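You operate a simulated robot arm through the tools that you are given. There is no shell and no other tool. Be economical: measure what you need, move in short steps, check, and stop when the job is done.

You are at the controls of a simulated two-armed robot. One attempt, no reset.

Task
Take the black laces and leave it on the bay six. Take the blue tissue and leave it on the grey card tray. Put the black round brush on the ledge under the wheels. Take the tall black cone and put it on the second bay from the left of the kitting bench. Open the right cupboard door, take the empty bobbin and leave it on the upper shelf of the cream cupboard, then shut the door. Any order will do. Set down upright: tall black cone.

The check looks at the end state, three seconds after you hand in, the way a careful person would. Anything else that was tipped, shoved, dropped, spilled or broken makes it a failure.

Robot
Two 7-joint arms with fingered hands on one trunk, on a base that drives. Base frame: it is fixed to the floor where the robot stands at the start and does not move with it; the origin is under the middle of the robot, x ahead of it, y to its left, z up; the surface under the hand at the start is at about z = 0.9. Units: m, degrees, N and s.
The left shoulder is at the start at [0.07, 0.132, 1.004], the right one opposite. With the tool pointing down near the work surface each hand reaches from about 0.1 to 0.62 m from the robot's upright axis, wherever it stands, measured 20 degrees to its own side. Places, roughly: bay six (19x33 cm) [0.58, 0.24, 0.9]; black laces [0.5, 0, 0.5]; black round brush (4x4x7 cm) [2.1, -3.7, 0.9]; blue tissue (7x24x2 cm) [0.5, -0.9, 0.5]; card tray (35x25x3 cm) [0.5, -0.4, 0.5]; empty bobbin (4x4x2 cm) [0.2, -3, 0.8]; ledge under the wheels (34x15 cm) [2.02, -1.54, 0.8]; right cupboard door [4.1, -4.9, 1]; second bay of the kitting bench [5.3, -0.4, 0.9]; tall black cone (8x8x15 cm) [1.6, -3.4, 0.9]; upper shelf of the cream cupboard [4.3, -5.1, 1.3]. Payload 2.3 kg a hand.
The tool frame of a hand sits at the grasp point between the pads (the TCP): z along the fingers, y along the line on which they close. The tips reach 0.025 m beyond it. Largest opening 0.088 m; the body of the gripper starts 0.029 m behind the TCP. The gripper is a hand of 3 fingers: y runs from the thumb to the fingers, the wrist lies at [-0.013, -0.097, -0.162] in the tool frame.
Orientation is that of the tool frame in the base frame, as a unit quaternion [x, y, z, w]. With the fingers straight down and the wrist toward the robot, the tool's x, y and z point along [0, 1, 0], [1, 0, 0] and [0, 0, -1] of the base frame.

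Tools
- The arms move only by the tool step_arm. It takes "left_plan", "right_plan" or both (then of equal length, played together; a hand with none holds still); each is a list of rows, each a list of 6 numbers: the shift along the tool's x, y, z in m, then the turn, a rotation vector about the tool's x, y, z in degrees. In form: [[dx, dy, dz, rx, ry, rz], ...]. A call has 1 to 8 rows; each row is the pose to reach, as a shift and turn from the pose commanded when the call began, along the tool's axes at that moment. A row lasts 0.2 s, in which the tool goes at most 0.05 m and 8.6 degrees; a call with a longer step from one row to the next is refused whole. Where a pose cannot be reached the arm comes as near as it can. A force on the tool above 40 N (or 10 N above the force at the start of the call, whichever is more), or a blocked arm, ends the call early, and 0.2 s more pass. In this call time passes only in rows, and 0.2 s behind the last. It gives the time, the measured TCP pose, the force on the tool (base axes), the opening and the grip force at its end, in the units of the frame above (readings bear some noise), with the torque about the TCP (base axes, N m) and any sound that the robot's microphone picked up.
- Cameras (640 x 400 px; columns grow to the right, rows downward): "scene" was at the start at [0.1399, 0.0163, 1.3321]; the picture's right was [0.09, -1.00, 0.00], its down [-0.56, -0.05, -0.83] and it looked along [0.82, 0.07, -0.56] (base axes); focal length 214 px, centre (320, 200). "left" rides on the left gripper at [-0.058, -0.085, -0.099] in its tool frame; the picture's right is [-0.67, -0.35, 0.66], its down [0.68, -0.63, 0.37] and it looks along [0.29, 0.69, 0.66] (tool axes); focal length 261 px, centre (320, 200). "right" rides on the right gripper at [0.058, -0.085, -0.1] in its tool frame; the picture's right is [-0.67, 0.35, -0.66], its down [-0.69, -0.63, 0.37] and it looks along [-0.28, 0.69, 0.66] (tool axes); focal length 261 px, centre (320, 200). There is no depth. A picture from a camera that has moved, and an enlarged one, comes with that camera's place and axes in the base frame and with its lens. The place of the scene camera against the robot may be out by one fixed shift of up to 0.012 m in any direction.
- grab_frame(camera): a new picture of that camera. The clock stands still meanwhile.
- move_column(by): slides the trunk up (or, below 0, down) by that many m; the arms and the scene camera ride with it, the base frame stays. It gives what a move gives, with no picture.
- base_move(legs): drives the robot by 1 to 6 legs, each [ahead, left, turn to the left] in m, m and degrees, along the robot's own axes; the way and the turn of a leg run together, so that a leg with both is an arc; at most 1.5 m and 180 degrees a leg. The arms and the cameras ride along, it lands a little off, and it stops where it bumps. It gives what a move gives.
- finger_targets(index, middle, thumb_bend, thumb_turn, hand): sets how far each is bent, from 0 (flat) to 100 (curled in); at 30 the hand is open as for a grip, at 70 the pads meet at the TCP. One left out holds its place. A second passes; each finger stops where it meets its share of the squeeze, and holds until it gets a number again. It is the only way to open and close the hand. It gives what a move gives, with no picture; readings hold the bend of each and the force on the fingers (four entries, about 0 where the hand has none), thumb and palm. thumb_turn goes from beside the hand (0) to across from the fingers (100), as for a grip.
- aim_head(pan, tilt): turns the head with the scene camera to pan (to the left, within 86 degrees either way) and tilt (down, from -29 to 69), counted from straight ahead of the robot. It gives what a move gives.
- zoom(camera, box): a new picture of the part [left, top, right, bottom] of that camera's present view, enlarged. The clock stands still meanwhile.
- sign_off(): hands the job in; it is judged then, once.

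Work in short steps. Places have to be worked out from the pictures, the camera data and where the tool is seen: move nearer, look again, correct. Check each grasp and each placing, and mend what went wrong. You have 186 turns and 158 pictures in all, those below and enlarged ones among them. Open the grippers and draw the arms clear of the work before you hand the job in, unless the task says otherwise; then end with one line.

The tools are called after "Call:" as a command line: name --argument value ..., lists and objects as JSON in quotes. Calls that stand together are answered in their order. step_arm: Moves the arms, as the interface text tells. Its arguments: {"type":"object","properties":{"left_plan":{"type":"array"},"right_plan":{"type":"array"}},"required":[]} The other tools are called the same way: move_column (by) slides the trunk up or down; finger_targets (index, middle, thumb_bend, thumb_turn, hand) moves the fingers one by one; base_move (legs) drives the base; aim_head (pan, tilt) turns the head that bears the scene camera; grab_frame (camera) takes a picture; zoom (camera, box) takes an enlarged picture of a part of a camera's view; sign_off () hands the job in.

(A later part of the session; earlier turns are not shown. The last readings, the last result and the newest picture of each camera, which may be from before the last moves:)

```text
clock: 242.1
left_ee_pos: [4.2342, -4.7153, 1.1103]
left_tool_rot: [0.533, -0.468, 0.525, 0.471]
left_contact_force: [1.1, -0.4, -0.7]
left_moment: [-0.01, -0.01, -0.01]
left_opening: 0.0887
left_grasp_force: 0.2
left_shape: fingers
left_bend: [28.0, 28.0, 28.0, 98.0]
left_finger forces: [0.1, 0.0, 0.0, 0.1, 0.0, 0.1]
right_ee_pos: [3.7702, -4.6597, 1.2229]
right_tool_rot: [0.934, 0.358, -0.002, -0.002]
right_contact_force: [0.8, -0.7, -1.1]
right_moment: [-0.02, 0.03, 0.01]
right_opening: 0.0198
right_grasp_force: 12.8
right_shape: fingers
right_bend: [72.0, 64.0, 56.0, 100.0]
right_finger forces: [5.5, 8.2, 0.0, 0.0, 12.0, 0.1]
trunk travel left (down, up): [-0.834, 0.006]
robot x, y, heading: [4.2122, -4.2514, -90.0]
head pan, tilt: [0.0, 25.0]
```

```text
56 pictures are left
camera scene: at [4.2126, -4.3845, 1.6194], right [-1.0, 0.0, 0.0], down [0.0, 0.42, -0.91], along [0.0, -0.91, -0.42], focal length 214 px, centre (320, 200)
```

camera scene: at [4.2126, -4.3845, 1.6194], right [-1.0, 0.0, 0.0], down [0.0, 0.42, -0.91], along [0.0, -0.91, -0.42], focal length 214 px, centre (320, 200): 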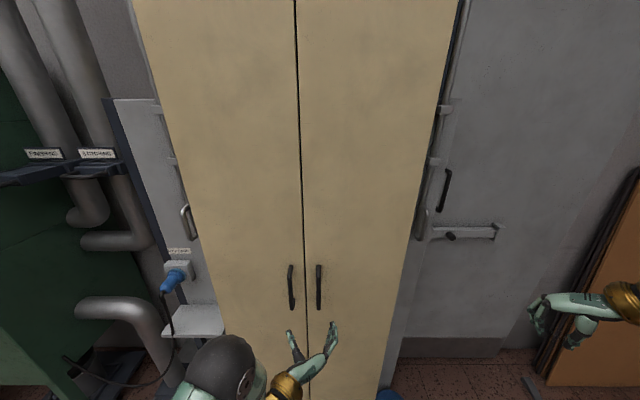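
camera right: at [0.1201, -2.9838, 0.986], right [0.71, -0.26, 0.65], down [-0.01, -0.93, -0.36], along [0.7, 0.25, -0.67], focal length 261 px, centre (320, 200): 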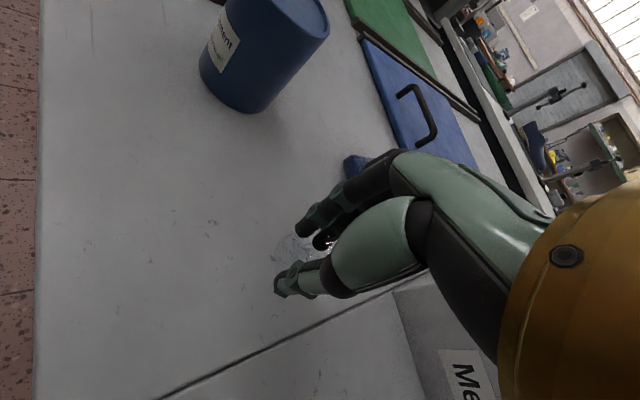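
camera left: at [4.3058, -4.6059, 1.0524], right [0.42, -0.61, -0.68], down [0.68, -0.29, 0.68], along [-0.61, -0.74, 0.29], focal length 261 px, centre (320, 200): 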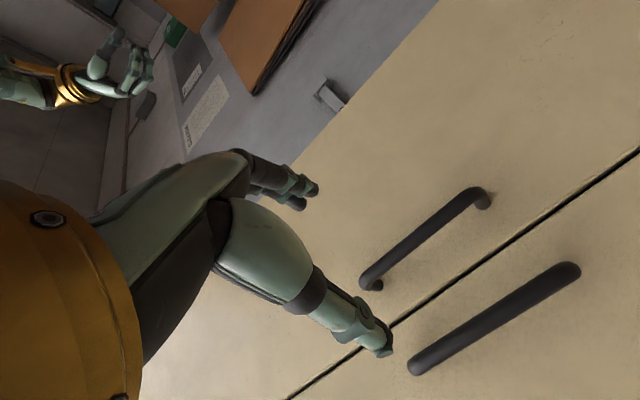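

Triangulating, the right-door handle is at x≈4.221, y≈−4.85, z 1.02–1.15; the left hand is nearly in line. I narrow the opening slightly and advance around it.

Call:
finger_targets --hand "left" --thumb_bend 36 --index 34 --middle 34

Call:
step_arm --left_plan '[[-0.015, 0.027, 0.02, 0, 0, 0], [-0.02, 0.027, 0.06, 0, 0, 0], [-0.02, 0.027, 0.09, 0, 0, 0]]'

Call:
grab_frame --camera "left"

```text
clock: 243.1
left_ee_pos: [4.2334, -4.7183, 1.1095]
left_tool_rot: [0.533, -0.469, 0.524, 0.47]
left_contact_force: [-0.6, -0.4, -0.7]
left_moment: [-0.01, 0.03, -0.01]
left_opening: 0.0749
left_grasp_force: 0.1
left_shape: fingers
left_bend: [34.0, 34.0, 36.0, 98.0]
left_finger forces: [0.0, 0.1, 0.0, 0.0, 0.0, 0.1]
right_ee_pos: [3.7719, -4.6637, 1.2214]
right_tool_rot: [0.934, 0.358, -0.001, -0.003]
right_contact_force: [0.1, 0.2, -0.6]
right_moment: [0.04, 0.0, 0.01]
right_opening: 0.0196
right_grasp_force: 12.7
right_shape: fingers
right_bend: [72.0, 64.0, 56.0, 100.0]
right_finger forces: [5.5, 8.2, 0.0, 0.0, 12.0, 0.0]
trunk travel left (down, up): [-0.834, 0.006]
robot x, y, heading: [4.2126, -4.2548, -89.8]
head pan, tilt: [0.0, 25.0]
```

```text
clock: 243.8
left_ee_pos: [4.2176, -4.8117, 1.089]
left_tool_rot: [0.533, -0.469, 0.523, 0.471]
left_contact_force: [-0.7, -0.1, 0.1]
left_moment: [0.03, 0.01, 0.02]
left_opening: 0.0746
left_grasp_force: 0.1
left_shape: fingers
left_bend: [34.0, 34.0, 36.0, 98.0]
left_finger forces: [0.1, 0.0, 0.0, 0.0, 0.0, 0.1]
right_ee_pos: [3.7725, -4.6643, 1.222]
right_tool_rot: [0.934, 0.358, -0.002, -0.003]
right_contact_force: [-0.2, -0.1, 0.1]
right_moment: [-0.03, 0.04, 0.02]
right_opening: 0.0199
right_grasp_force: 13.2
right_shape: fingers
right_bend: [72.0, 64.0, 56.0, 100.0]
right_finger forces: [5.5, 8.2, 0.1, 0.1, 12.0, 0.1]
trunk travel left (down, up): [-0.834, 0.006]
robot x, y, heading: [4.2108, -4.2574, -89.7]
head pan, tilt: [0.0, 25.0]
```

```text
55 pictures are left
camera left: at [4.2894, -4.7023, 1.0308], right [0.42, -0.6, -0.68], down [0.68, -0.29, 0.68], along [-0.61, -0.74, 0.29], focal length 261 px, centre (320, 200)
```

left: 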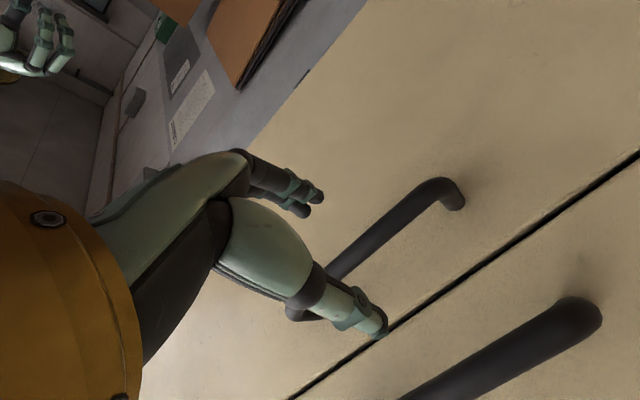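

The handle passes between thumb and fingers. I advance 3 cm more and close on it.

Call:
step_arm --left_plan '[[0, 0, 0.02, 0, 0, 0], [0, 0, 0.032, 0, 0, 0]]'

Call:
finger_targets --hand "left" --thumb_bend 75 --index 80 --middle 80

Call:
grab_frame --camera "left"

```text
clock: 244.4
left_ee_pos: [4.2207, -4.8426, 1.0872]
left_tool_rot: [0.534, -0.469, 0.523, 0.47]
left_contact_force: [-0.1, 0.6, 0.2]
left_moment: [0.01, 0.01, 0.02]
left_opening: 0.0748
left_grasp_force: 0.0
left_shape: fingers
left_bend: [34.0, 34.0, 36.0, 98.0]
left_finger forces: [0.0, 0.1, 0.1, 0.0, 0.0, 0.0]
right_ee_pos: [3.7712, -4.6632, 1.2211]
right_tool_rot: [0.933, 0.359, -0.001, -0.003]
right_contact_force: [0.0, -0.3, -0.2]
right_moment: [-0.01, 0.04, -0.01]
right_opening: 0.0198
right_grasp_force: 12.6
right_shape: fingers
right_bend: [72.0, 64.0, 56.0, 100.0]
right_finger forces: [5.5, 8.3, 0.0, 0.1, 12.0, 0.1]
trunk travel left (down, up): [-0.834, 0.006]
robot x, y, heading: [4.2099, -4.2534, -89.9]
head pan, tilt: [0.0, 25.0]
```

```text
clock: 245.4
left_ee_pos: [4.2203, -4.8428, 1.0871]
left_tool_rot: [0.535, -0.468, 0.524, 0.469]
left_contact_force: [-0.4, 0.5, -0.2]
left_moment: [0.02, -0.03, 0.05]
left_opening: 0.0
left_grasp_force: 0.7
left_shape: fingers
left_bend: [79.0, 80.0, 71.0, 97.0]
left_finger forces: [0.6, 0.5, 0.0, 0.1, 0.1, 0.0]
right_ee_pos: [3.7701, -4.6638, 1.2212]
right_tool_rot: [0.934, 0.358, 0.0, -0.002]
right_contact_force: [-0.3, -0.1, 0.2]
right_moment: [0.05, -0.05, -0.02]
right_opening: 0.0199
right_grasp_force: 12.8
right_shape: fingers
right_bend: [72.0, 64.0, 56.0, 100.0]
right_finger forces: [5.5, 8.2, 0.0, 0.1, 12.0, 0.0]
trunk travel left (down, up): [-0.834, 0.006]
robot x, y, heading: [4.2129, -4.257, -89.6]
head pan, tilt: [0.0, 25.0]
```

```text
54 pictures are left
camera left: at [4.2922, -4.7327, 1.0294], right [0.42, -0.6, -0.68], down [0.68, -0.29, 0.68], along [-0.61, -0.74, 0.28], focal length 261 px, centre (320, 200)
```

left: 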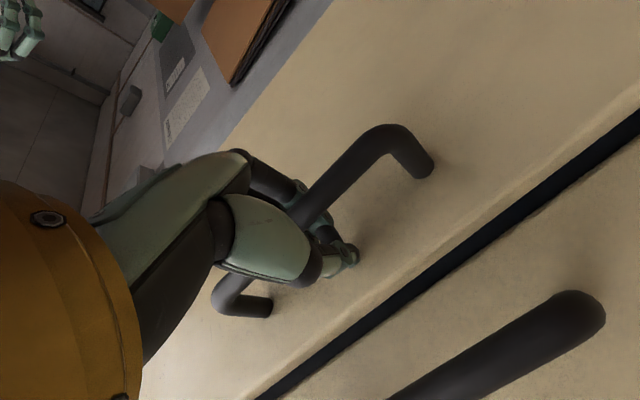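

The fingers are closed behind the handle, trapping it against the palm. I pull along the door's arc to about 45°.

Call:
step_arm --left_plan '[[0, 0, -0.04, 0, 0, 0], [0, 0.003, -0.08, 0, 0, 0], [0, 0.012, -0.125, 0, 0, 0], [0, 0.033, -0.168, 0, 0, 0], [0, 0.06, -0.21, 0, 0, 0]]'

Call:
grab_frame --camera "scene"

```text
clock: 246.2
left_ee_pos: [4.181, -4.7481, 1.0862]
left_tool_rot: [0.528, -0.474, 0.521, 0.474]
left_contact_force: [-30.1, -24.4, -3.7]
left_moment: [0.0, 0.0, 0.7]
left_opening: 0.0
left_grasp_force: 19.4
left_shape: fingers
left_bend: [79.0, 79.0, 75.0, 97.0]
left_finger forces: [22.4, 16.5, 0.0, 0.0, 0.0, 0.0]
right_ee_pos: [3.7537, -4.67, 1.2123]
right_tool_rot: [0.936, 0.353, 0.007, -0.007]
right_contact_force: [-0.6, 0.4, -1.0]
right_moment: [0.0, -0.01, 0.0]
right_opening: 0.0199
right_grasp_force: 12.8
right_shape: fingers
right_bend: [72.0, 64.0, 56.0, 100.0]
right_finger forces: [5.6, 8.2, 0.0, 0.1, 12.0, 0.1]
trunk travel left (down, up): [-0.834, 0.006]
robot x, y, heading: [4.2062, -4.2571, -90.3]
head pan, tilt: [0.0, 25.0]
stopped in row 3 (left hand): the force on the tool passed its limit at 45 N (the readings are from after the stop); the commanded pose is now the measured one
```

```text
53 pictures are left
camera scene: at [4.1928, -4.4049, 1.6172], right [-1.0, 0.01, -0.01], down [0.01, 0.43, -0.9], along [0.0, -0.9, -0.43], focal length 214 px, centre (320, 200)
```

scene: 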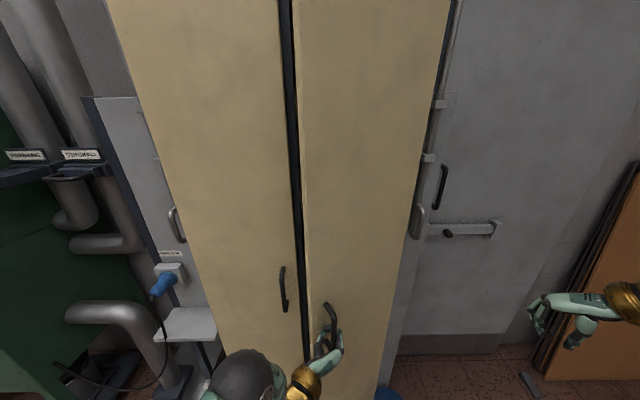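

The door is opening (~20°). I continue with more sideways motion and yaw the hand with the door.

Call:
step_arm --left_plan '[[0, 0.018, -0.022, -4, 0, 0], [0, 0.035, -0.054, -9, 0, 0], [0, 0.057, -0.086, -14, 0, 0], [0, 0.083, -0.118, -19, 0, 0], [0, 0.112, -0.145, -24, 0, 0]]'

Call:
grab_frame --camera "scene"

```text
clock: 247.0
left_ee_pos: [4.1349, -4.7138, 1.0868]
left_tool_rot: [0.479, -0.523, 0.471, 0.525]
left_contact_force: [-12.9, -16.2, -1.6]
left_moment: [0.14, -0.04, 0.38]
left_opening: 0.0
left_grasp_force: 11.2
left_shape: fingers
left_bend: [78.0, 79.0, 73.0, 97.0]
left_finger forces: [11.6, 10.0, 0.0, 0.0, 0.1, 0.0]
right_ee_pos: [3.7316, -4.6943, 1.2004]
right_tool_rot: [0.952, 0.3, 0.055, -0.018]
right_contact_force: [-0.9, 2.2, 1.1]
right_moment: [-0.19, -0.04, -0.1]
right_opening: 0.0198
right_grasp_force: 12.8
right_shape: fingers
right_bend: [72.0, 64.0, 56.0, 100.0]
right_finger forces: [5.5, 8.1, 0.0, 0.0, 11.9, 0.0]
trunk travel left (down, up): [-0.834, 0.006]
robot x, y, heading: [4.2121, -4.2516, -90.8]
head pan, tilt: [0.0, 25.0]
stopped in row 3 (left hand): the force on the tool passed its limit at 51 N (the readings are from after the stop); the commanded pose is now the measured one
```

```text
52 pictures are left
camera scene: at [4.2032, -4.5015, 1.6096], right [-1.0, 0.02, -0.01], down [0.01, 0.48, -0.87], along [-0.01, -0.87, -0.48], focal length 214 px, centre (320, 200)
```

scene: 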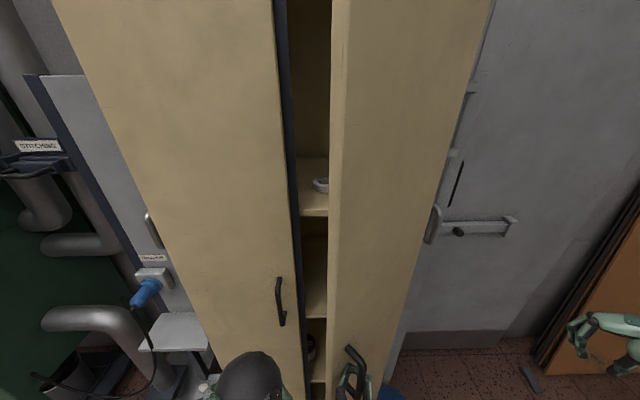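

The door is ~35–40° open, but pulling leans the robot. I release the handle and let things settle.

Call:
finger_targets --hand "left" --thumb_bend 25 --index 30 --middle 30

Call:
step_arm --left_plan '[[0, 0, -0.03, 0, 0, 0], [0, -0.01, -0.06, 0, 0, 0], [0, -0.02, -0.09, 0, 0, 0]]'

Call:
grab_frame --camera "scene"

```text
clock: 247.3
left_ee_pos: [4.1476, -4.7036, 1.1086]
left_tool_rot: [0.479, -0.504, 0.514, 0.502]
left_contact_force: [-0.8, -0.4, 0.0]
left_moment: [0.0, 0.01, 0.06]
left_opening: 0.0685
left_grasp_force: 0.2
left_shape: fingers
left_bend: [40.0, 41.0, 35.0, 98.0]
left_finger forces: [0.1, 0.0, 0.0, 0.0, 0.1, 0.1]
right_ee_pos: [3.7282, -4.6521, 1.2231]
right_tool_rot: [0.957, 0.248, 0.153, 0.016]
right_contact_force: [-0.3, -0.8, 0.9]
right_moment: [0.0, 0.03, -0.01]
right_opening: 0.0195
right_grasp_force: 12.5
right_shape: fingers
right_bend: [72.0, 64.0, 56.0, 100.0]
right_finger forces: [5.6, 8.0, 0.0, 0.0, 11.7, 0.0]
trunk travel left (down, up): [-0.834, 0.006]
robot x, y, heading: [4.2141, -4.2556, -90.8]
head pan, tilt: [0.0, 25.0]
stopped (left hand): the arm was blocked; the commanded pose is now the measured one
```

```text
clock: 247.6
left_ee_pos: [4.152, -4.5879, 1.1177]
left_tool_rot: [-0.457, 0.534, -0.532, -0.471]
left_contact_force: [-1.0, -0.6, 1.1]
left_moment: [0.08, 0.0, 0.04]
left_opening: 0.0885
left_grasp_force: 0.1
left_shape: fingers
left_bend: [30.0, 30.0, 25.0, 98.0]
left_finger forces: [0.0, 0.0, 0.1, 0.0, 0.0, 0.0]
right_ee_pos: [3.6998, -4.5408, 1.2272]
right_tool_rot: [0.964, 0.178, 0.182, 0.071]
right_contact_force: [-0.1, -1.0, 0.2]
right_moment: [0.09, 0.0, 0.05]
right_opening: 0.0187
right_grasp_force: 12.5
right_shape: fingers
right_bend: [72.0, 63.0, 57.0, 100.0]
right_finger forces: [5.6, 8.2, 0.1, 0.1, 12.0, 0.1]
trunk travel left (down, up): [-0.834, 0.006]
robot x, y, heading: [4.2157, -4.2554, -90.7]
head pan, tilt: [0.0, 25.0]
stopped in row 1 (left hand): the arm was blocked; the commanded pose is now the measured one
```

```text
51 pictures are left
camera scene: at [4.2093, -4.4433, 1.6151], right [-1.0, 0.01, 0.0], down [0.01, 0.45, -0.89], along [-0.01, -0.89, -0.45], focal length 214 px, centre (320, 200)
```

scene: 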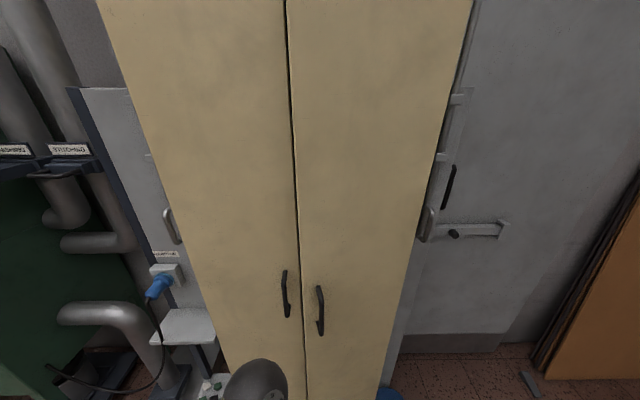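

The door swung back almost shut. I take another look after settling, to see door and robot state.

Call:
step_arm --left_plan '[[0, 0, -0.01, 0, 0, 0], [0, 0, -0.03, 0, 0, 0]]'

Call:
grab_frame --camera "scene"

```text
clock: 248.2
left_ee_pos: [4.1388, -4.5837, 1.1237]
left_tool_rot: [0.452, -0.501, 0.519, 0.526]
left_contact_force: [-0.3, -0.5, 0.0]
left_moment: [-0.03, -0.02, -0.05]
left_opening: 0.0885
left_grasp_force: 0.0
left_shape: fingers
left_bend: [30.0, 30.0, 25.0, 98.0]
left_finger forces: [0.0, 0.1, 0.1, 0.0, 0.0, 0.2]
left hand out of reach, approached as far as the arm can: row 2
right_ee_pos: [3.7319, -4.5618, 1.246]
right_tool_rot: [0.957, 0.249, 0.142, 0.051]
right_contact_force: [-0.4, -1.5, 0.2]
right_moment: [0.03, 0.01, 0.04]
right_opening: 0.0185
right_grasp_force: 13.3
right_shape: fingers
right_bend: [72.0, 63.0, 57.0, 100.0]
right_finger forces: [5.3, 8.2, 0.0, 0.0, 12.0, 0.0]
trunk travel left (down, up): [-0.834, 0.006]
robot x, y, heading: [4.215, -4.2596, -91.1]
head pan, tilt: [0.0, 25.0]
```

```text
50 pictures are left
camera scene: at [4.2201, -4.4164, 1.6168], right [-1.0, 0.02, 0.0], down [0.0, 0.44, -0.9], along [-0.02, -0.9, -0.44], focal length 214 px, centre (320, 200)
```

scene: 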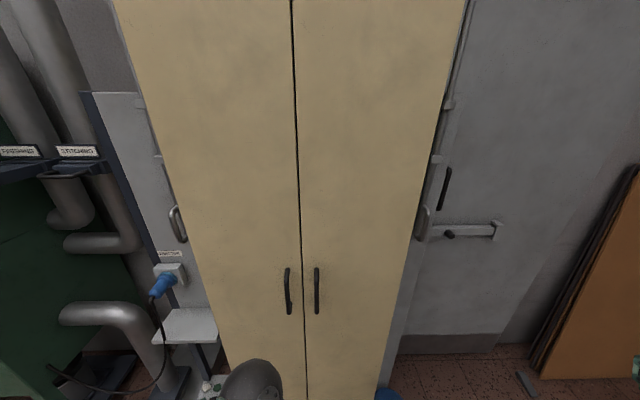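

The door springs shut when released. Modelling the arc: with hinge (3.93,−4.88), the outer face turns toward −x, so the hand must yaw the other way. First I bring the right hand (bobbin) high and central, so the door can swing past to its right.

Call:
step_arm --right_plan '[[0.046, 0.018, -0.014, 1.2, -1.8, 0], [0.092, 0.036, -0.028, 2.4, -3.5, 0], [0.138, 0.054, -0.036, 3.6, -5.3, 0], [0.184, 0.072, -0.042, 4.8, -7, 0], [0.23, 0.09, -0.046, 6, -8.8, 0], [0.276, 0.108, -0.05, 7.2, -10.6, 0], [0.322, 0.126, -0.054, 8.4, -12.3, 0], [0.368, 0.144, -0.058, 9.6, -14.1, 0]]'

Call:
base_move --legs '[[-0.03, 0, 1.1]]'

Call:
grab_frame --camera "scene"

```text
refused: row 1 steps farther than a row can; nothing moved
```

```text
clock: 249.1
left_ee_pos: [4.1402, -4.5432, 1.1271]
left_tool_rot: [0.454, -0.497, 0.528, 0.519]
left_contact_force: [-0.3, -0.7, -0.7]
left_moment: [0.0, 0.0, -0.01]
left_opening: 0.0883
left_grasp_force: 0.0
left_shape: fingers
left_bend: [30.0, 30.0, 25.0, 98.0]
left_finger forces: [0.1, 0.1, 0.1, 0.1, 0.0, 0.1]
right_ee_pos: [3.7313, -4.529, 1.2454]
right_tool_rot: [0.953, 0.261, 0.145, 0.054]
right_contact_force: [-0.2, -0.9, -0.9]
right_moment: [0.02, -0.02, 0.01]
right_opening: 0.0188
right_grasp_force: 12.4
right_shape: fingers
right_bend: [72.0, 63.0, 57.0, 100.0]
right_finger forces: [5.4, 8.2, 0.1, 0.1, 12.0, 0.0]
trunk travel left (down, up): [-0.834, 0.006]
robot x, y, heading: [4.2166, -4.2248, -89.9]
head pan, tilt: [0.0, 25.0]
```

```text
49 pictures are left
camera scene: at [4.2142, -4.3682, 1.6183], right [-1.0, 0.0, 0.0], down [0.0, 0.43, -0.9], along [0.0, -0.9, -0.43], focal length 214 px, centre (320, 200)
```

scene: 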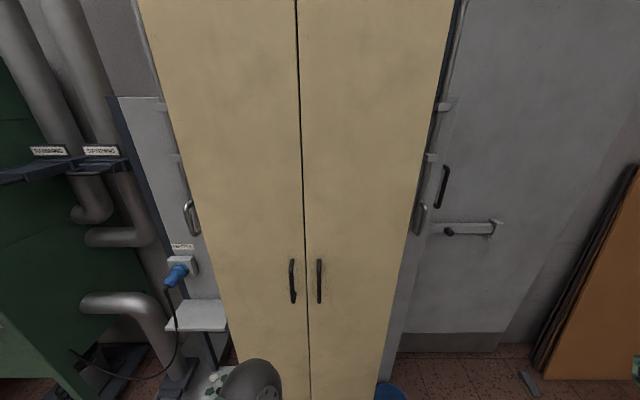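

I rescale the right-hand move (rows were slightly too long) and repeat.

Call:
step_arm --right_plan '[[0.043, 0.017, -0.012, 1.2, -1.8, 0], [0.086, 0.034, -0.024, 2.4, -3.5, 0], [0.129, 0.051, -0.034, 3.6, -5.3, 0], [0.172, 0.068, -0.042, 4.8, -7, 0], [0.215, 0.085, -0.046, 6, -8.8, 0], [0.258, 0.102, -0.05, 7.2, -10.6, 0], [0.301, 0.119, -0.054, 8.4, -12.3, 0], [0.344, 0.136, -0.058, 9.6, -14.1, 0]]'

Call:
grab_frame --camera "scene"

```text
clock: 250.9
left_ee_pos: [4.1449, -4.5384, 1.1283]
left_tool_rot: [0.454, -0.495, 0.528, 0.519]
left_contact_force: [1.1, 0.6, 0.3]
left_moment: [-0.02, 0.03, -0.02]
left_opening: 0.0883
left_grasp_force: 0.1
left_shape: fingers
left_bend: [30.0, 30.0, 25.0, 98.0]
left_finger forces: [0.1, 0.0, 0.1, 0.1, 0.1, 0.0]
right_ee_pos: [4.0084, -4.5041, 1.4494]
right_tool_rot: [0.965, 0.263, 0.001, 0.008]
right_contact_force: [0.0, -0.3, 0.3]
right_moment: [0.03, 0.0, 0.02]
right_opening: 0.0179
right_grasp_force: 11.6
right_shape: fingers
right_bend: [72.0, 64.0, 57.0, 100.0]
right_finger forces: [4.9, 7.7, 0.0, 0.1, 10.6, 0.0]
right hand out of reach, approached as far as the arm can: row 1, 2, 3, 4, 5, 6, 7, 8
trunk travel left (down, up): [-0.834, 0.006]
robot x, y, heading: [4.2186, -4.2231, -90.1]
head pan, tilt: [0.0, 25.0]
```

```text
48 pictures are left
camera scene: at [4.2211, -4.3625, 1.6188], right [-1.0, 0.0, 0.0], down [0.0, 0.42, -0.91], along [0.0, -0.91, -0.42], focal length 214 px, centre (320, 200)
```

scene: 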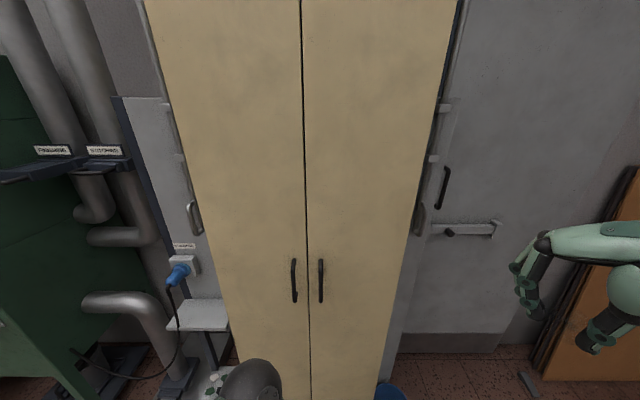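

Right hand is central enough if I pull by backing the base. I re-approach the handle with the left hand.

Call:
finger_targets --hand "left" --thumb_bend 36 --index 34 --middle 34

Call:
base_move --legs '[[0.03, 0, 0.1]]'

Call:
step_arm --left_plan '[[-0.025, -0.03, 0.02, 0, 0, 0], [-0.05, -0.06, 0.04, 0, 0, 0], [-0.07, -0.079, 0.07, 0, 0, 0], [-0.07, -0.079, 0.118, 0, 0, 0], [-0.07, -0.079, 0.166, 0, 0, 0], [-0.07, -0.079, 0.21, 0, 0, 0]]'

Call:
grab_frame --camera "left"

```text
clock: 251.9
left_ee_pos: [4.1419, -4.5369, 1.128]
left_tool_rot: [0.453, -0.494, 0.529, 0.52]
left_contact_force: [0.7, -0.7, 0.7]
left_moment: [-0.01, 0.0, 0.02]
left_opening: 0.075
left_grasp_force: 0.0
left_shape: fingers
left_bend: [34.0, 34.0, 36.0, 98.0]
left_finger forces: [0.0, 0.0, 0.0, 0.0, 0.0, 0.0]
right_ee_pos: [4.0032, -4.5027, 1.4492]
right_tool_rot: [0.965, 0.264, 0.003, 0.009]
right_contact_force: [0.5, 0.5, -0.3]
right_moment: [0.01, 0.0, -0.02]
right_opening: 0.0178
right_grasp_force: 11.2
right_shape: fingers
right_bend: [72.0, 64.0, 57.0, 100.0]
right_finger forces: [4.8, 7.7, 0.0, 0.0, 10.8, 0.0]
trunk travel left (down, up): [-0.834, 0.006]
robot x, y, heading: [4.2139, -4.2263, -89.6]
head pan, tilt: [0.0, 25.0]
```

```text
clock: 252.7
left_ee_pos: [4.142, -4.5602, 1.1305]
left_tool_rot: [0.452, -0.494, 0.53, 0.52]
left_contact_force: [0.3, 0.4, 0.2]
left_moment: [0.02, -0.02, -0.01]
left_opening: 0.0747
left_grasp_force: 0.1
left_shape: fingers
left_bend: [34.0, 34.0, 36.0, 98.0]
left_finger forces: [0.0, 0.1, 0.1, 0.0, 0.0, 0.0]
right_ee_pos: [4.0062, -4.5249, 1.4505]
right_tool_rot: [0.965, 0.263, 0.002, 0.011]
right_contact_force: [-0.3, -0.8, 0.1]
right_moment: [-0.03, -0.02, -0.01]
right_opening: 0.0179
right_grasp_force: 11.9
right_shape: fingers
right_bend: [72.0, 64.0, 57.0, 100.0]
right_finger forces: [5.0, 7.8, 0.0, 0.1, 10.8, 0.0]
trunk travel left (down, up): [-0.834, 0.006]
robot x, y, heading: [4.2133, -4.2544, -89.7]
head pan, tilt: [0.0, 25.0]
```

```text
clock: 254.1
left_ee_pos: [4.2178, -4.7858, 1.0854]
left_tool_rot: [0.454, -0.495, 0.529, 0.519]
left_contact_force: [-0.5, 0.2, -0.1]
left_moment: [0.02, 0.03, 0.02]
left_opening: 0.0747
left_grasp_force: 0.1
left_shape: fingers
left_bend: [34.0, 34.0, 36.0, 98.0]
left_finger forces: [0.0, 0.0, 0.0, 0.0, 0.1, 0.0]
right_ee_pos: [4.0057, -4.5337, 1.4495]
right_tool_rot: [0.965, 0.263, 0.003, 0.008]
right_contact_force: [0.0, -0.1, -0.1]
right_moment: [-0.01, 0.01, -0.01]
right_opening: 0.0178
right_grasp_force: 11.6
right_shape: fingers
right_bend: [72.0, 64.0, 57.0, 100.0]
right_finger forces: [4.9, 7.7, 0.0, 0.0, 10.7, 0.1]
trunk travel left (down, up): [-0.834, 0.006]
robot x, y, heading: [4.2151, -4.2563, -89.5]
head pan, tilt: [0.0, 25.0]
```

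```text
47 pictures are left
camera left: at [4.3093, -4.6949, 1.022], right [0.36, -0.73, -0.58], down [0.58, -0.31, 0.75], along [-0.73, -0.61, 0.31], focal length 261 px, centre (320, 200)
```

left: 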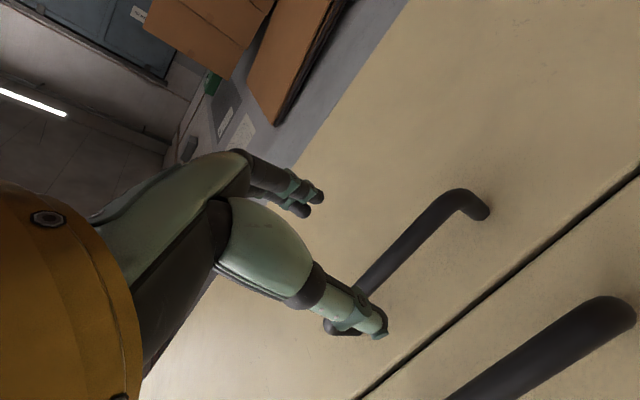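

The handle lines up; I shift 6 mm toward the thumb side, advance 5.5 cm and close.

Call:
step_arm --left_plan '[[0, -0.007, 0.025, 0, 0, 0], [0, -0.008, 0.055, 0, 0, 0]]'

Call:
finger_targets --hand "left" --thumb_bend 75 --index 80 --middle 80

Call:
base_move --legs '[[-0.1, -0.02, 0]]'

Call:
grab_frame --camera "scene"

```text
clock: 254.7
left_ee_pos: [4.2251, -4.8403, 1.0886]
left_tool_rot: [0.455, -0.496, 0.528, 0.518]
left_contact_force: [0.1, -0.5, 0.0]
left_moment: [0.02, 0.02, -0.03]
left_opening: 0.0748
left_grasp_force: 0.1
left_shape: fingers
left_bend: [34.0, 34.0, 36.0, 98.0]
left_finger forces: [0.1, 0.0, 0.0, 0.1, 0.0, 0.0]
right_ee_pos: [4.0045, -4.5345, 1.4487]
right_tool_rot: [0.965, 0.263, 0.002, 0.007]
right_contact_force: [-0.5, -0.9, -0.4]
right_moment: [-0.05, 0.0, -0.01]
right_opening: 0.018
right_grasp_force: 11.2
right_shape: fingers
right_bend: [72.0, 64.0, 57.0, 100.0]
right_finger forces: [4.9, 7.8, 0.0, 0.0, 10.7, 0.1]
trunk travel left (down, up): [-0.834, 0.006]
robot x, y, heading: [4.2194, -4.2576, -90.0]
head pan, tilt: [0.0, 25.0]
```

```text
clock: 255.7
left_ee_pos: [4.2162, -4.8419, 1.0891]
left_tool_rot: [0.45, -0.496, 0.53, 0.52]
left_contact_force: [-15.7, -8.4, 6.4]
left_moment: [-0.04, -0.09, -0.18]
left_opening: 0.0029
left_grasp_force: 15.9
left_shape: fingers
left_bend: [75.0, 74.0, 69.0, 97.0]
left_finger forces: [12.4, 13.0, 0.0, 0.0, 6.5, 0.0]
right_ee_pos: [3.9942, -4.5355, 1.4472]
right_tool_rot: [0.965, 0.262, 0.007, 0.008]
right_contact_force: [-0.6, 0.1, 0.0]
right_moment: [0.01, -0.01, 0.01]
right_opening: 0.0179
right_grasp_force: 11.1
right_shape: fingers
right_bend: [72.0, 64.0, 57.0, 100.0]
right_finger forces: [4.9, 7.7, 0.0, 0.0, 10.9, 0.0]
trunk travel left (down, up): [-0.834, 0.006]
robot x, y, heading: [4.2139, -4.2569, -90.1]
head pan, tilt: [0.0, 25.0]
```

```text
clock: 257.2
left_ee_pos: [4.1789, -4.7476, 1.0888]
left_tool_rot: [0.444, -0.501, 0.523, 0.528]
left_contact_force: [-22.3, -15.3, -2.2]
left_moment: [0.07, -0.12, -0.23]
left_opening: 0.0003
left_grasp_force: 16.9
left_shape: fingers
left_bend: [75.0, 73.0, 72.0, 97.0]
left_finger forces: [14.8, 15.4, 0.0, 0.1, 3.9, 0.1]
right_ee_pos: [3.9667, -4.4405, 1.4452]
right_tool_rot: [0.967, 0.253, 0.007, 0.005]
right_contact_force: [0.3, 0.7, -0.6]
right_moment: [-0.01, 0.04, 0.01]
right_opening: 0.0177
right_grasp_force: 11.8
right_shape: fingers
right_bend: [72.0, 64.0, 57.0, 100.0]
right_finger forces: [4.9, 7.7, 0.0, 0.0, 10.6, 0.0]
trunk travel left (down, up): [-0.834, 0.006]
robot x, y, heading: [4.1915, -4.1622, -90.5]
head pan, tilt: [0.0, 25.0]
stopped in leg 1: the force on the tool passed its limit at 42 N (the readings are from after the stop); the commanded pose is now the measured one
```

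```text
46 pictures are left
camera scene: at [4.1797, -4.3023, 1.6178], right [-1.0, 0.02, -0.01], down [0.01, 0.43, -0.9], along [-0.01, -0.9, -0.43], focal length 214 px, centre (320, 200)
```

scene: 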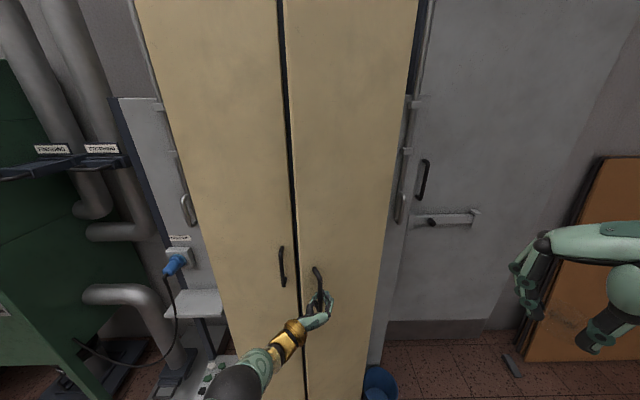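

Door at ~20°. I yaw the wrist with the door and continue back/right with the base along the arc.

Call:
step_arm --left_plan '[[0, 0.01, 0, 6, 0, 0], [0, 0.02, -0.01, 12, 0, 0], [0, 0.025, -0.015, 16, 0, 0]]'

Call:
base_move --legs '[[-0.06, -0.05, 0]]'

Call:
base_move --legs '[[-0.05, -0.07, 0]]'

Call:
grab_frame --camera "scene"

```text
clock: 258.0
left_ee_pos: [4.1609, -4.731, 1.0875]
left_tool_rot: [0.514, -0.42, 0.592, 0.458]
left_contact_force: [-15.7, -12.6, 6.4]
left_moment: [-0.05, -0.08, -0.28]
left_opening: 0.0
left_grasp_force: 14.2
left_shape: fingers
left_bend: [75.0, 74.0, 72.0, 97.0]
left_finger forces: [10.2, 12.3, 0.0, 0.0, 5.8, 0.0]
right_ee_pos: [3.9693, -4.4375, 1.4464]
right_tool_rot: [0.966, 0.257, 0.007, 0.007]
right_contact_force: [-0.1, -0.5, 0.0]
right_moment: [0.02, 0.01, -0.03]
right_opening: 0.0178
right_grasp_force: 11.6
right_shape: fingers
right_bend: [72.0, 64.0, 57.0, 100.0]
right_finger forces: [4.9, 7.7, 0.0, 0.1, 10.7, 0.0]
trunk travel left (down, up): [-0.834, 0.006]
robot x, y, heading: [4.1954, -4.1592, -90.5]
head pan, tilt: [0.0, 25.0]
```

```text
clock: 259.1
left_ee_pos: [4.1202, -4.6916, 1.0896]
left_tool_rot: [0.512, -0.422, 0.584, 0.468]
left_contact_force: [-11.6, -18.4, -0.5]
left_moment: [0.04, 0.01, 0.15]
left_opening: 0.0
left_grasp_force: 12.0
left_shape: fingers
left_bend: [76.0, 75.0, 73.0, 97.0]
left_finger forces: [11.6, 11.6, 0.1, 0.0, 0.1, 0.0]
right_ee_pos: [3.9365, -4.3956, 1.445]
right_tool_rot: [0.969, 0.246, 0.004, 0.003]
right_contact_force: [-0.1, 0.5, -0.4]
right_moment: [-0.01, 0.0, 0.01]
right_opening: 0.0178
right_grasp_force: 11.3
right_shape: fingers
right_bend: [72.0, 64.0, 57.0, 100.0]
right_finger forces: [5.0, 7.8, 0.0, 0.1, 10.6, 0.0]
trunk travel left (down, up): [-0.834, 0.006]
robot x, y, heading: [4.1606, -4.1117, -91.9]
head pan, tilt: [0.0, 25.0]
stopped in leg 1: the force on the tool passed its limit at 43 N (the readings are from after the stop); the commanded pose is now the measured one
```

```text
clock: 260.1
left_ee_pos: [4.0578, -4.6617, 1.0893]
left_tool_rot: [0.5, -0.435, 0.571, 0.485]
left_contact_force: [-8.5, -24.1, -5.7]
left_moment: [0.11, -0.1, 0.24]
left_opening: 0.0003
left_grasp_force: 13.0
left_shape: fingers
left_bend: [76.0, 75.0, 73.0, 97.0]
left_finger forces: [11.1, 13.9, 0.0, 0.0, 0.1, 0.1]
right_ee_pos: [3.8939, -4.3525, 1.4456]
right_tool_rot: [0.976, 0.216, 0.004, 0.001]
right_contact_force: [0.6, 0.5, -0.5]
right_moment: [0.01, 0.02, -0.01]
right_opening: 0.0176
right_grasp_force: 12.1
right_shape: fingers
right_bend: [72.0, 64.0, 57.0, 100.0]
right_finger forces: [4.9, 7.7, 0.0, 0.1, 10.7, 0.1]
trunk travel left (down, up): [-0.834, 0.006]
robot x, y, heading: [4.1338, -4.0792, -95.5]
head pan, tilt: [0.0, 25.0]
stopped in leg 1: the force on the tool passed its limit at 45 N (the readings are from after the stop); the commanded pose is now the measured one
```

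```text
45 pictures are left
camera scene: at [4.1176, -4.2363, 1.6166], right [-1.0, 0.09, 0.0], down [0.04, 0.44, -0.9], along [-0.08, -0.9, -0.44], focal length 214 px, centre (320, 200)
```

scene: 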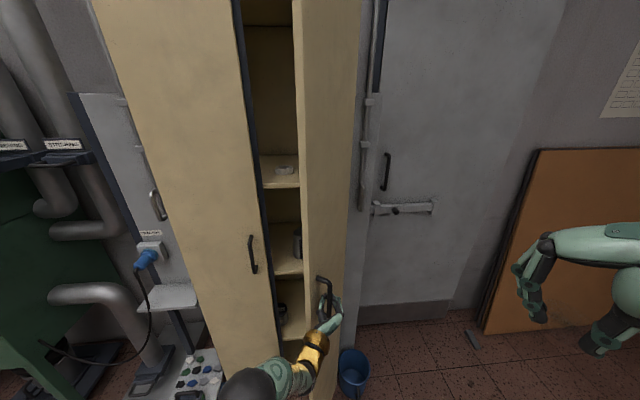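

The door is ~50° open with the handle still hooked. I now bring the right hand (bobbin) over the left arm to the opening, at z≈1.45.

Call:
step_arm --right_plan '[[0.021, 0.041, 0, 0, 0, 0], [0.042, 0.082, 0, 0, 0, 0], [0.063, 0.124, 0, 0, 0, 0], [0.085, 0.165, 0, 0, 0, 0], [0.106, 0.206, 0, 0, 0, 0], [0.127, 0.248, 0, 0, 0, 0], [0.148, 0.289, 0, 0, 0, 0]]'

Call:
grab_frame --camera "scene"

```text
clock: 261.9
left_ee_pos: [4.0437, -4.6579, 1.0915]
left_tool_rot: [0.486, -0.444, 0.564, 0.498]
left_contact_force: [-2.3, -9.1, -3.0]
left_moment: [0.15, -0.04, 0.0]
left_opening: 0.0
left_grasp_force: 6.5
left_shape: fingers
left_bend: [76.0, 76.0, 72.0, 97.0]
left_finger forces: [2.7, 9.5, 0.0, 0.0, 0.0, 0.1]
right_ee_pos: [4.0958, -4.5187, 1.4522]
right_tool_rot: [0.982, 0.189, 0.007, -0.001]
right_contact_force: [-0.8, 0.4, 0.0]
right_moment: [-0.02, 0.0, -0.01]
right_opening: 0.0176
right_grasp_force: 11.7
right_shape: fingers
right_bend: [72.0, 64.0, 57.0, 100.0]
right_finger forces: [4.8, 7.8, 0.0, 0.1, 10.8, 0.1]
right hand out of reach, approached as far as the arm can: row 1, 2, 3, 6, 7
trunk travel left (down, up): [-0.834, 0.006]
robot x, y, heading: [4.1492, -4.0779, -98.1]
head pan, tilt: [0.0, 25.0]
stopped in row 7 (right hand): the arm was blocked; the commanded pose is now the measured one
```

```text
44 pictures are left
camera scene: at [4.1165, -4.2702, 1.6145], right [-0.99, 0.14, 0.0], down [0.06, 0.45, -0.89], along [-0.12, -0.88, -0.46], focal length 214 px, centre (320, 200)
```

scene: 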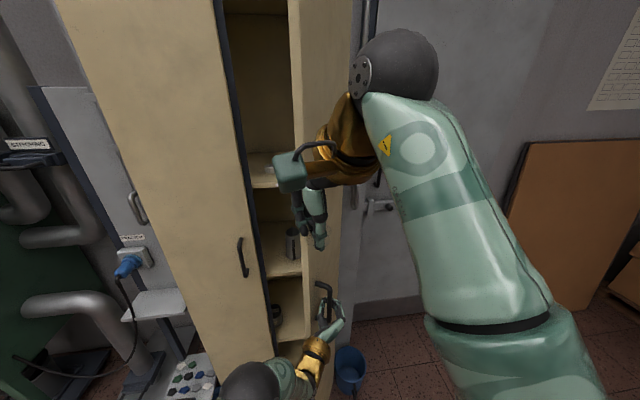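

The right hand is at the door's free edge. I swing the door further open with the left hand (to ~70°) to clear the way.

Call:
step_arm --left_plan '[[0, 0.018, -0.016, 3, 0, 0], [0, 0.036, -0.032, 6, 0, 0], [0, 0.055, -0.045, 9, 0, 0], [0, 0.075, -0.05, 12, 0, 0]]'

Call:
grab_frame --camera "scene"

```text
clock: 262.2
left_ee_pos: [4.0353, -4.6687, 1.1264]
left_tool_rot: [0.491, -0.391, 0.583, 0.516]
left_contact_force: [0.9, -0.3, 0.7]
left_moment: [0.05, -0.01, 0.04]
left_opening: 0.0001
left_grasp_force: 0.8
left_shape: fingers
left_bend: [76.0, 78.0, 72.0, 97.0]
left_finger forces: [0.0, 0.0, 0.0, 0.0, 1.5, 0.1]
right_ee_pos: [4.1056, -4.5094, 1.4774]
right_tool_rot: [0.977, 0.212, -0.017, 0.007]
right_contact_force: [-0.5, 1.7, -0.6]
right_moment: [-0.06, -0.03, -0.02]
right_opening: 0.0169
right_grasp_force: 12.3
right_shape: fingers
right_bend: [72.0, 64.0, 57.0, 100.0]
right_finger forces: [4.8, 8.3, 0.0, 0.0, 11.1, 0.0]
trunk travel left (down, up): [-0.834, 0.006]
robot x, y, heading: [4.1462, -4.0781, -97.9]
head pan, tilt: [0.0, 25.0]
stopped in row 1 (left hand): the arm was blocked; the commanded pose is now the measured one
```

```text
43 pictures are left
camera scene: at [4.1111, -4.3177, 1.6103], right [-0.99, 0.14, 0.0], down [0.07, 0.48, -0.88], along [-0.12, -0.87, -0.48], focal length 214 px, centre (320, 200)
```

scene: 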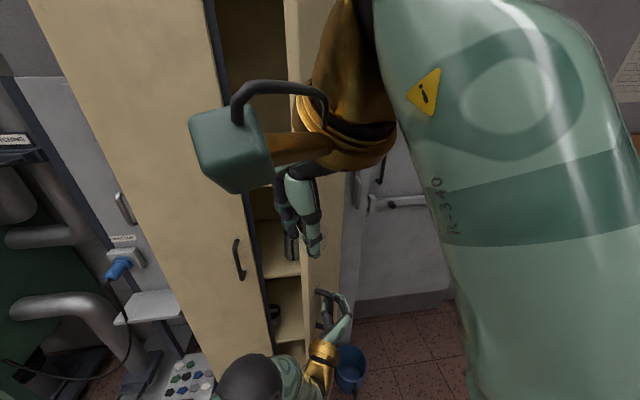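

Left-hand force is now ~0, so the door isn't pulling back; the earlier slam was probably my fingers flicking it shut when opening quickly. I release gradually in small increments.

Call:
finger_targets --hand "left" --index 68 --middle 68 --thumb_bend 50

Call:
finger_targets --hand "left" --index 60 --middle 60 --thumb_bend 25

Call:
finger_targets --hand "left" --index 52 --middle 52

Call:
finger_targets --hand "left" --index 44 --middle 44

Call:
grab_frame --camera "scene"

```text
clock: 262.6
left_ee_pos: [4.0386, -4.658, 1.1823]
left_tool_rot: [0.506, -0.326, 0.594, 0.534]
left_contact_force: [-3.5, -7.2, -31.7]
left_moment: [0.13, 0.91, -0.27]
left_opening: 0.0335
left_grasp_force: 17.3
left_shape: fingers
left_bend: [68.0, 68.0, 50.0, 78.0]
left_finger forces: [0.0, 0.0, 0.0, 0.1, 34.6, 0.0]
right_ee_pos: [4.1167, -4.4583, 1.4895]
right_tool_rot: [0.967, 0.248, -0.052, -0.017]
right_contact_force: [13.9, -164.4, -34.8]
right_moment: [14.69, 2.31, -5.23]
right_opening: 0.0161
right_grasp_force: 12.7
right_shape: fingers
right_bend: [72.0, 64.0, 57.0, 100.0]
right_finger forces: [5.0, 8.9, 0.0, 0.1, 11.6, 0.0]
trunk travel left (down, up): [-0.834, 0.006]
robot x, y, heading: [4.1501, -4.0808, -98.0]
head pan, tilt: [0.0, 25.0]
stopped (left hand): the arm was blocked; the commanded pose is now the measured one
```

```text
clock: 262.9
left_ee_pos: [4.0424, -4.6287, 1.2273]
left_tool_rot: [0.523, -0.275, 0.595, 0.545]
left_contact_force: [-0.2, 0.0, 0.1]
left_moment: [-0.02, 0.04, 0.03]
left_opening: 0.0551
left_grasp_force: 0.1
left_shape: fingers
left_bend: [60.0, 60.0, 25.0, 97.0]
left_finger forces: [0.0, 0.0, 0.1, 0.0, 0.0, 0.1]
right_ee_pos: [4.1282, -4.45, 1.4806]
right_tool_rot: [0.952, 0.298, -0.045, -0.047]
right_contact_force: [23.4, -206.8, -55.0]
right_moment: [19.27, 3.42, -4.85]
right_opening: 0.0165
right_grasp_force: 11.9
right_shape: fingers
right_bend: [72.0, 64.0, 57.0, 100.0]
right_finger forces: [4.8, 8.6, 0.0, 0.0, 11.4, 0.0]
trunk travel left (down, up): [-0.834, 0.006]
robot x, y, heading: [4.1476, -4.0775, -98.1]
head pan, tilt: [0.0, 25.0]
stopped (left hand): the arm was blocked; the commanded pose is now the measured one
```

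```text
clock: 263.2
left_ee_pos: [4.0717, -4.5167, 1.2904]
left_tool_rot: [0.511, -0.209, 0.6, 0.579]
left_contact_force: [-1.6, 0.7, 1.8]
left_moment: [0.08, 0.06, 0.1]
left_opening: 0.0645
left_grasp_force: 0.1
left_shape: fingers
left_bend: [52.0, 52.0, 25.0, 98.0]
left_finger forces: [0.0, 0.0, 0.0, 0.0, 0.0, 0.1]
right_ee_pos: [4.1531, -4.3511, 1.4928]
right_tool_rot: [0.944, 0.324, -0.056, -0.021]
right_contact_force: [14.4, -206.1, -43.4]
right_moment: [18.9, 1.85, -2.65]
right_opening: 0.0164
right_grasp_force: 12.1
right_shape: fingers
right_bend: [72.0, 64.0, 57.0, 100.0]
right_finger forces: [4.8, 8.4, 0.1, 0.0, 11.2, 0.1]
trunk travel left (down, up): [-0.834, 0.006]
robot x, y, heading: [4.1508, -4.0803, -98.5]
head pan, tilt: [0.0, 25.0]
stopped (left hand): the arm was blocked; the commanded pose is now the measured one
```

```text
clock: 264.2
left_ee_pos: [4.0606, -4.5415, 1.2612]
left_tool_rot: [0.506, -0.244, 0.603, 0.567]
left_contact_force: [-0.2, -0.5, -0.1]
left_moment: [0.02, 0.04, 0.0]
left_opening: 0.0733
left_grasp_force: 0.0
left_shape: fingers
left_bend: [44.0, 44.0, 25.0, 98.0]
left_finger forces: [0.0, 0.1, 0.1, 0.0, 0.1, 0.1]
right_ee_pos: [4.1449, -4.344, 1.4985]
right_tool_rot: [0.952, 0.299, -0.065, -0.011]
right_contact_force: [-5.4, -47.0, -18.1]
right_moment: [3.24, -0.39, 0.13]
right_opening: 0.0162
right_grasp_force: 12.5
right_shape: fingers
right_bend: [72.0, 64.0, 57.0, 100.0]
right_finger forces: [4.7, 8.4, 0.0, 0.0, 11.2, 0.0]
trunk travel left (down, up): [-0.834, 0.006]
robot x, y, heading: [4.1456, -4.0823, -98.5]
head pan, tilt: [0.0, 25.0]
```

```text
42 pictures are left
camera scene: at [4.1325, -4.2102, 1.6203], right [-0.99, 0.13, 0.0], down [0.05, 0.41, -0.91], along [-0.12, -0.9, -0.41], focal length 214 px, centre (320, 200)
```

scene: 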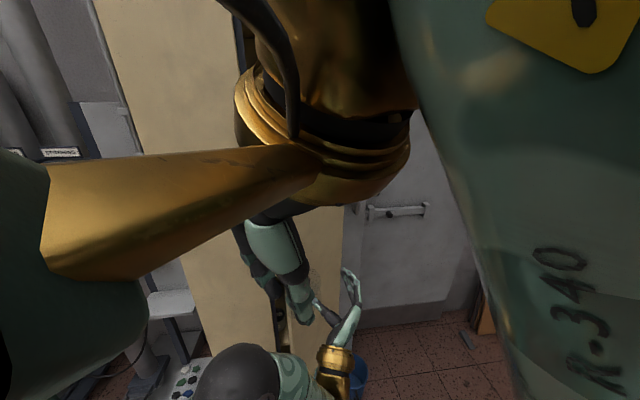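

The right arm has been pressed against the head. I move the right hand right and down, away from it, then look again.

Call:
step_arm --right_plan '[[-0.032, -0.007, 0.024, 0, 0, 0], [-0.064, -0.014, 0.048, 0, 0, 0], [-0.096, -0.02, 0.073, 0, 0, 0], [-0.13, -0.027, 0.098, 0, 0, 0], [-0.162, -0.034, 0.122, 0, 0, 0], [-0.194, -0.041, 0.146, 0, 0, 0]]'

Call:
grab_frame --camera "scene"

```text
clock: 265.6
left_ee_pos: [4.0561, -4.5448, 1.2617]
left_tool_rot: [0.505, -0.246, 0.603, 0.566]
left_contact_force: [0.4, 0.3, -0.4]
left_moment: [0.01, 0.01, 0.05]
left_opening: 0.0734
left_grasp_force: 0.1
left_shape: fingers
left_bend: [44.0, 44.0, 25.0, 98.0]
left_finger forces: [0.1, 0.0, 0.1, 0.1, 0.1, 0.0]
right_ee_pos: [3.9144, -4.4714, 1.4422]
right_tool_rot: [0.953, 0.296, -0.06, -0.014]
right_contact_force: [-1.0, 0.6, -0.1]
right_moment: [0.01, -0.04, 0.02]
right_opening: 0.0163
right_grasp_force: 11.6
right_shape: fingers
right_bend: [72.0, 64.0, 57.0, 100.0]
right_finger forces: [4.3, 8.0, 0.0, 0.0, 10.6, 0.1]
right hand out of reach, approached as far as the arm can: row 1, 2, 3, 4, 5, 6
trunk travel left (down, up): [-0.834, 0.006]
robot x, y, heading: [4.148, -4.0769, -98.0]
head pan, tilt: [0.0, 25.0]
```

```text
41 pictures are left
camera scene: at [4.1263, -4.2128, 1.6189], right [-0.99, 0.15, 0.0], down [0.06, 0.42, -0.91], along [-0.13, -0.9, -0.42], focal length 214 px, centre (320, 200)
```

scene: 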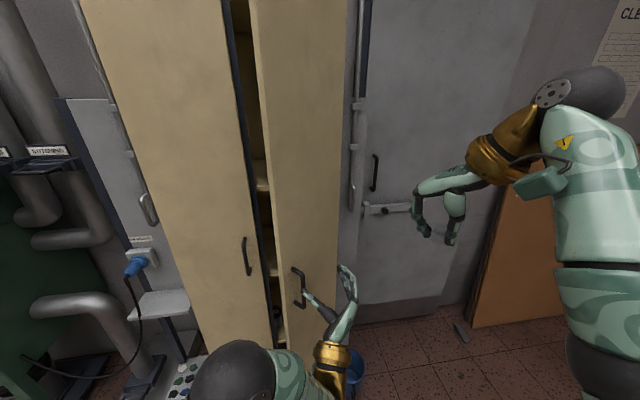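

The door now stays ajar at ~27° — no spring. I close the left fingers as a pusher, pull the right hand back, and reposition the base closer.

Call:
finger_targets --hand "left" --index 68 --middle 68 --thumb_bend 66

Call:
step_arm --right_plan '[[-0.02, -0.04, 0, 0, 0, 0], [-0.042, -0.08, 0, 0, 0, 0], [-0.064, -0.12, 0, 0, 0, 0], [-0.085, -0.16, 0, 0, 0, 0], [-0.106, -0.196, 0, 0, 0, 0]]'

Call:
base_move --legs '[[0, 0.17, 8], [0.1, 0, 0]]'

Call:
grab_frame --camera "scene"

```text
clock: 266.6
left_ee_pos: [4.0605, -4.5449, 1.262]
left_tool_rot: [0.506, -0.245, 0.602, 0.567]
left_contact_force: [-0.1, -0.3, 0.3]
left_moment: [0.01, -0.01, -0.01]
left_opening: 0.005
left_grasp_force: 0.0
left_shape: fingers
left_bend: [68.0, 68.0, 66.0, 98.0]
left_finger forces: [0.0, 0.0, 0.0, 0.0, 0.0, 0.1]
right_ee_pos: [3.9193, -4.4722, 1.4435]
right_tool_rot: [0.954, 0.293, -0.062, -0.015]
right_contact_force: [-0.2, 0.0, -0.2]
right_moment: [0.01, 0.04, 0.01]
right_opening: 0.0159
right_grasp_force: 11.5
right_shape: fingers
right_bend: [72.0, 64.0, 57.0, 100.0]
right_finger forces: [4.4, 8.1, 0.0, 0.0, 10.6, 0.0]
trunk travel left (down, up): [-0.834, 0.006]
robot x, y, heading: [4.1476, -4.0818, -98.4]
head pan, tilt: [0.0, 25.0]
```

```text
clock: 267.8
left_ee_pos: [4.0579, -4.542, 1.261]
left_tool_rot: [0.504, -0.245, 0.603, 0.567]
left_contact_force: [0.8, 0.6, -0.5]
left_moment: [0.02, -0.01, 0.05]
left_opening: 0.0053
left_grasp_force: 0.0
left_shape: fingers
left_bend: [68.0, 68.0, 66.0, 98.0]
left_finger forces: [0.0, 0.1, 0.0, 0.1, 0.0, 0.1]
right_ee_pos: [3.7344, -4.3447, 1.4262]
right_tool_rot: [0.954, 0.294, -0.06, -0.011]
right_contact_force: [0.6, 0.7, -0.5]
right_moment: [-0.03, -0.03, 0.04]
right_opening: 0.0156
right_grasp_force: 11.7
right_shape: fingers
right_bend: [72.0, 64.0, 57.0, 100.0]
right_finger forces: [4.3, 7.9, 0.0, 0.0, 10.5, 0.0]
right hand out of reach, approached as far as the arm can: row 2, 3, 4, 5
trunk travel left (down, up): [-0.834, 0.006]
robot x, y, heading: [4.1518, -4.0797, -98.2]
head pan, tilt: [0.0, 25.0]
```

```text
clock: 270.0
left_ee_pos: [4.2944, -4.6553, 1.2637]
left_tool_rot: [0.52, -0.207, 0.641, 0.526]
left_contact_force: [-0.3, 0.2, 0.5]
left_moment: [0.0, 0.0, -0.02]
left_opening: 0.0052
left_grasp_force: 0.1
left_shape: fingers
left_bend: [68.0, 68.0, 66.0, 98.0]
left_finger forces: [0.0, 0.1, 0.1, 0.1, 0.0, 0.1]
right_ee_pos: [3.9467, -4.5043, 1.4285]
right_tool_rot: [0.931, 0.359, -0.063, -0.006]
right_contact_force: [-0.1, -0.3, 0.3]
right_moment: [-0.01, 0.0, -0.02]
right_opening: 0.0159
right_grasp_force: 11.2
right_shape: fingers
right_bend: [72.0, 64.0, 57.0, 100.0]
right_finger forces: [4.4, 7.9, 0.0, 0.0, 10.5, 0.1]
trunk travel left (down, up): [-0.834, 0.006]
robot x, y, heading: [4.3213, -4.1915, -90.2]
head pan, tilt: [0.0, 25.0]
```

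```text
40 pictures are left
camera scene: at [4.3194, -4.3163, 1.6199], right [-1.0, 0.01, 0.0], down [0.0, 0.42, -0.91], along [-0.01, -0.91, -0.42], focal length 214 px, centre (320, 200)
```

scene: 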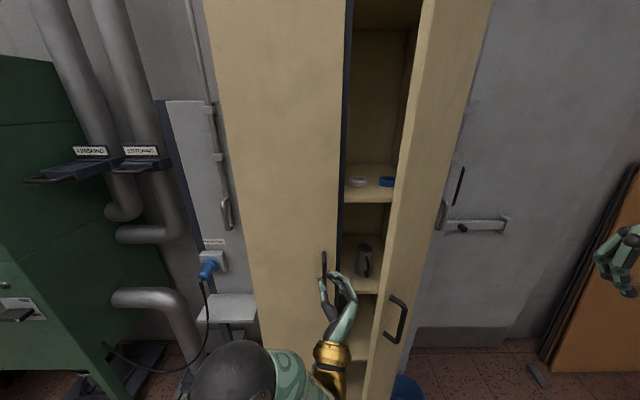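

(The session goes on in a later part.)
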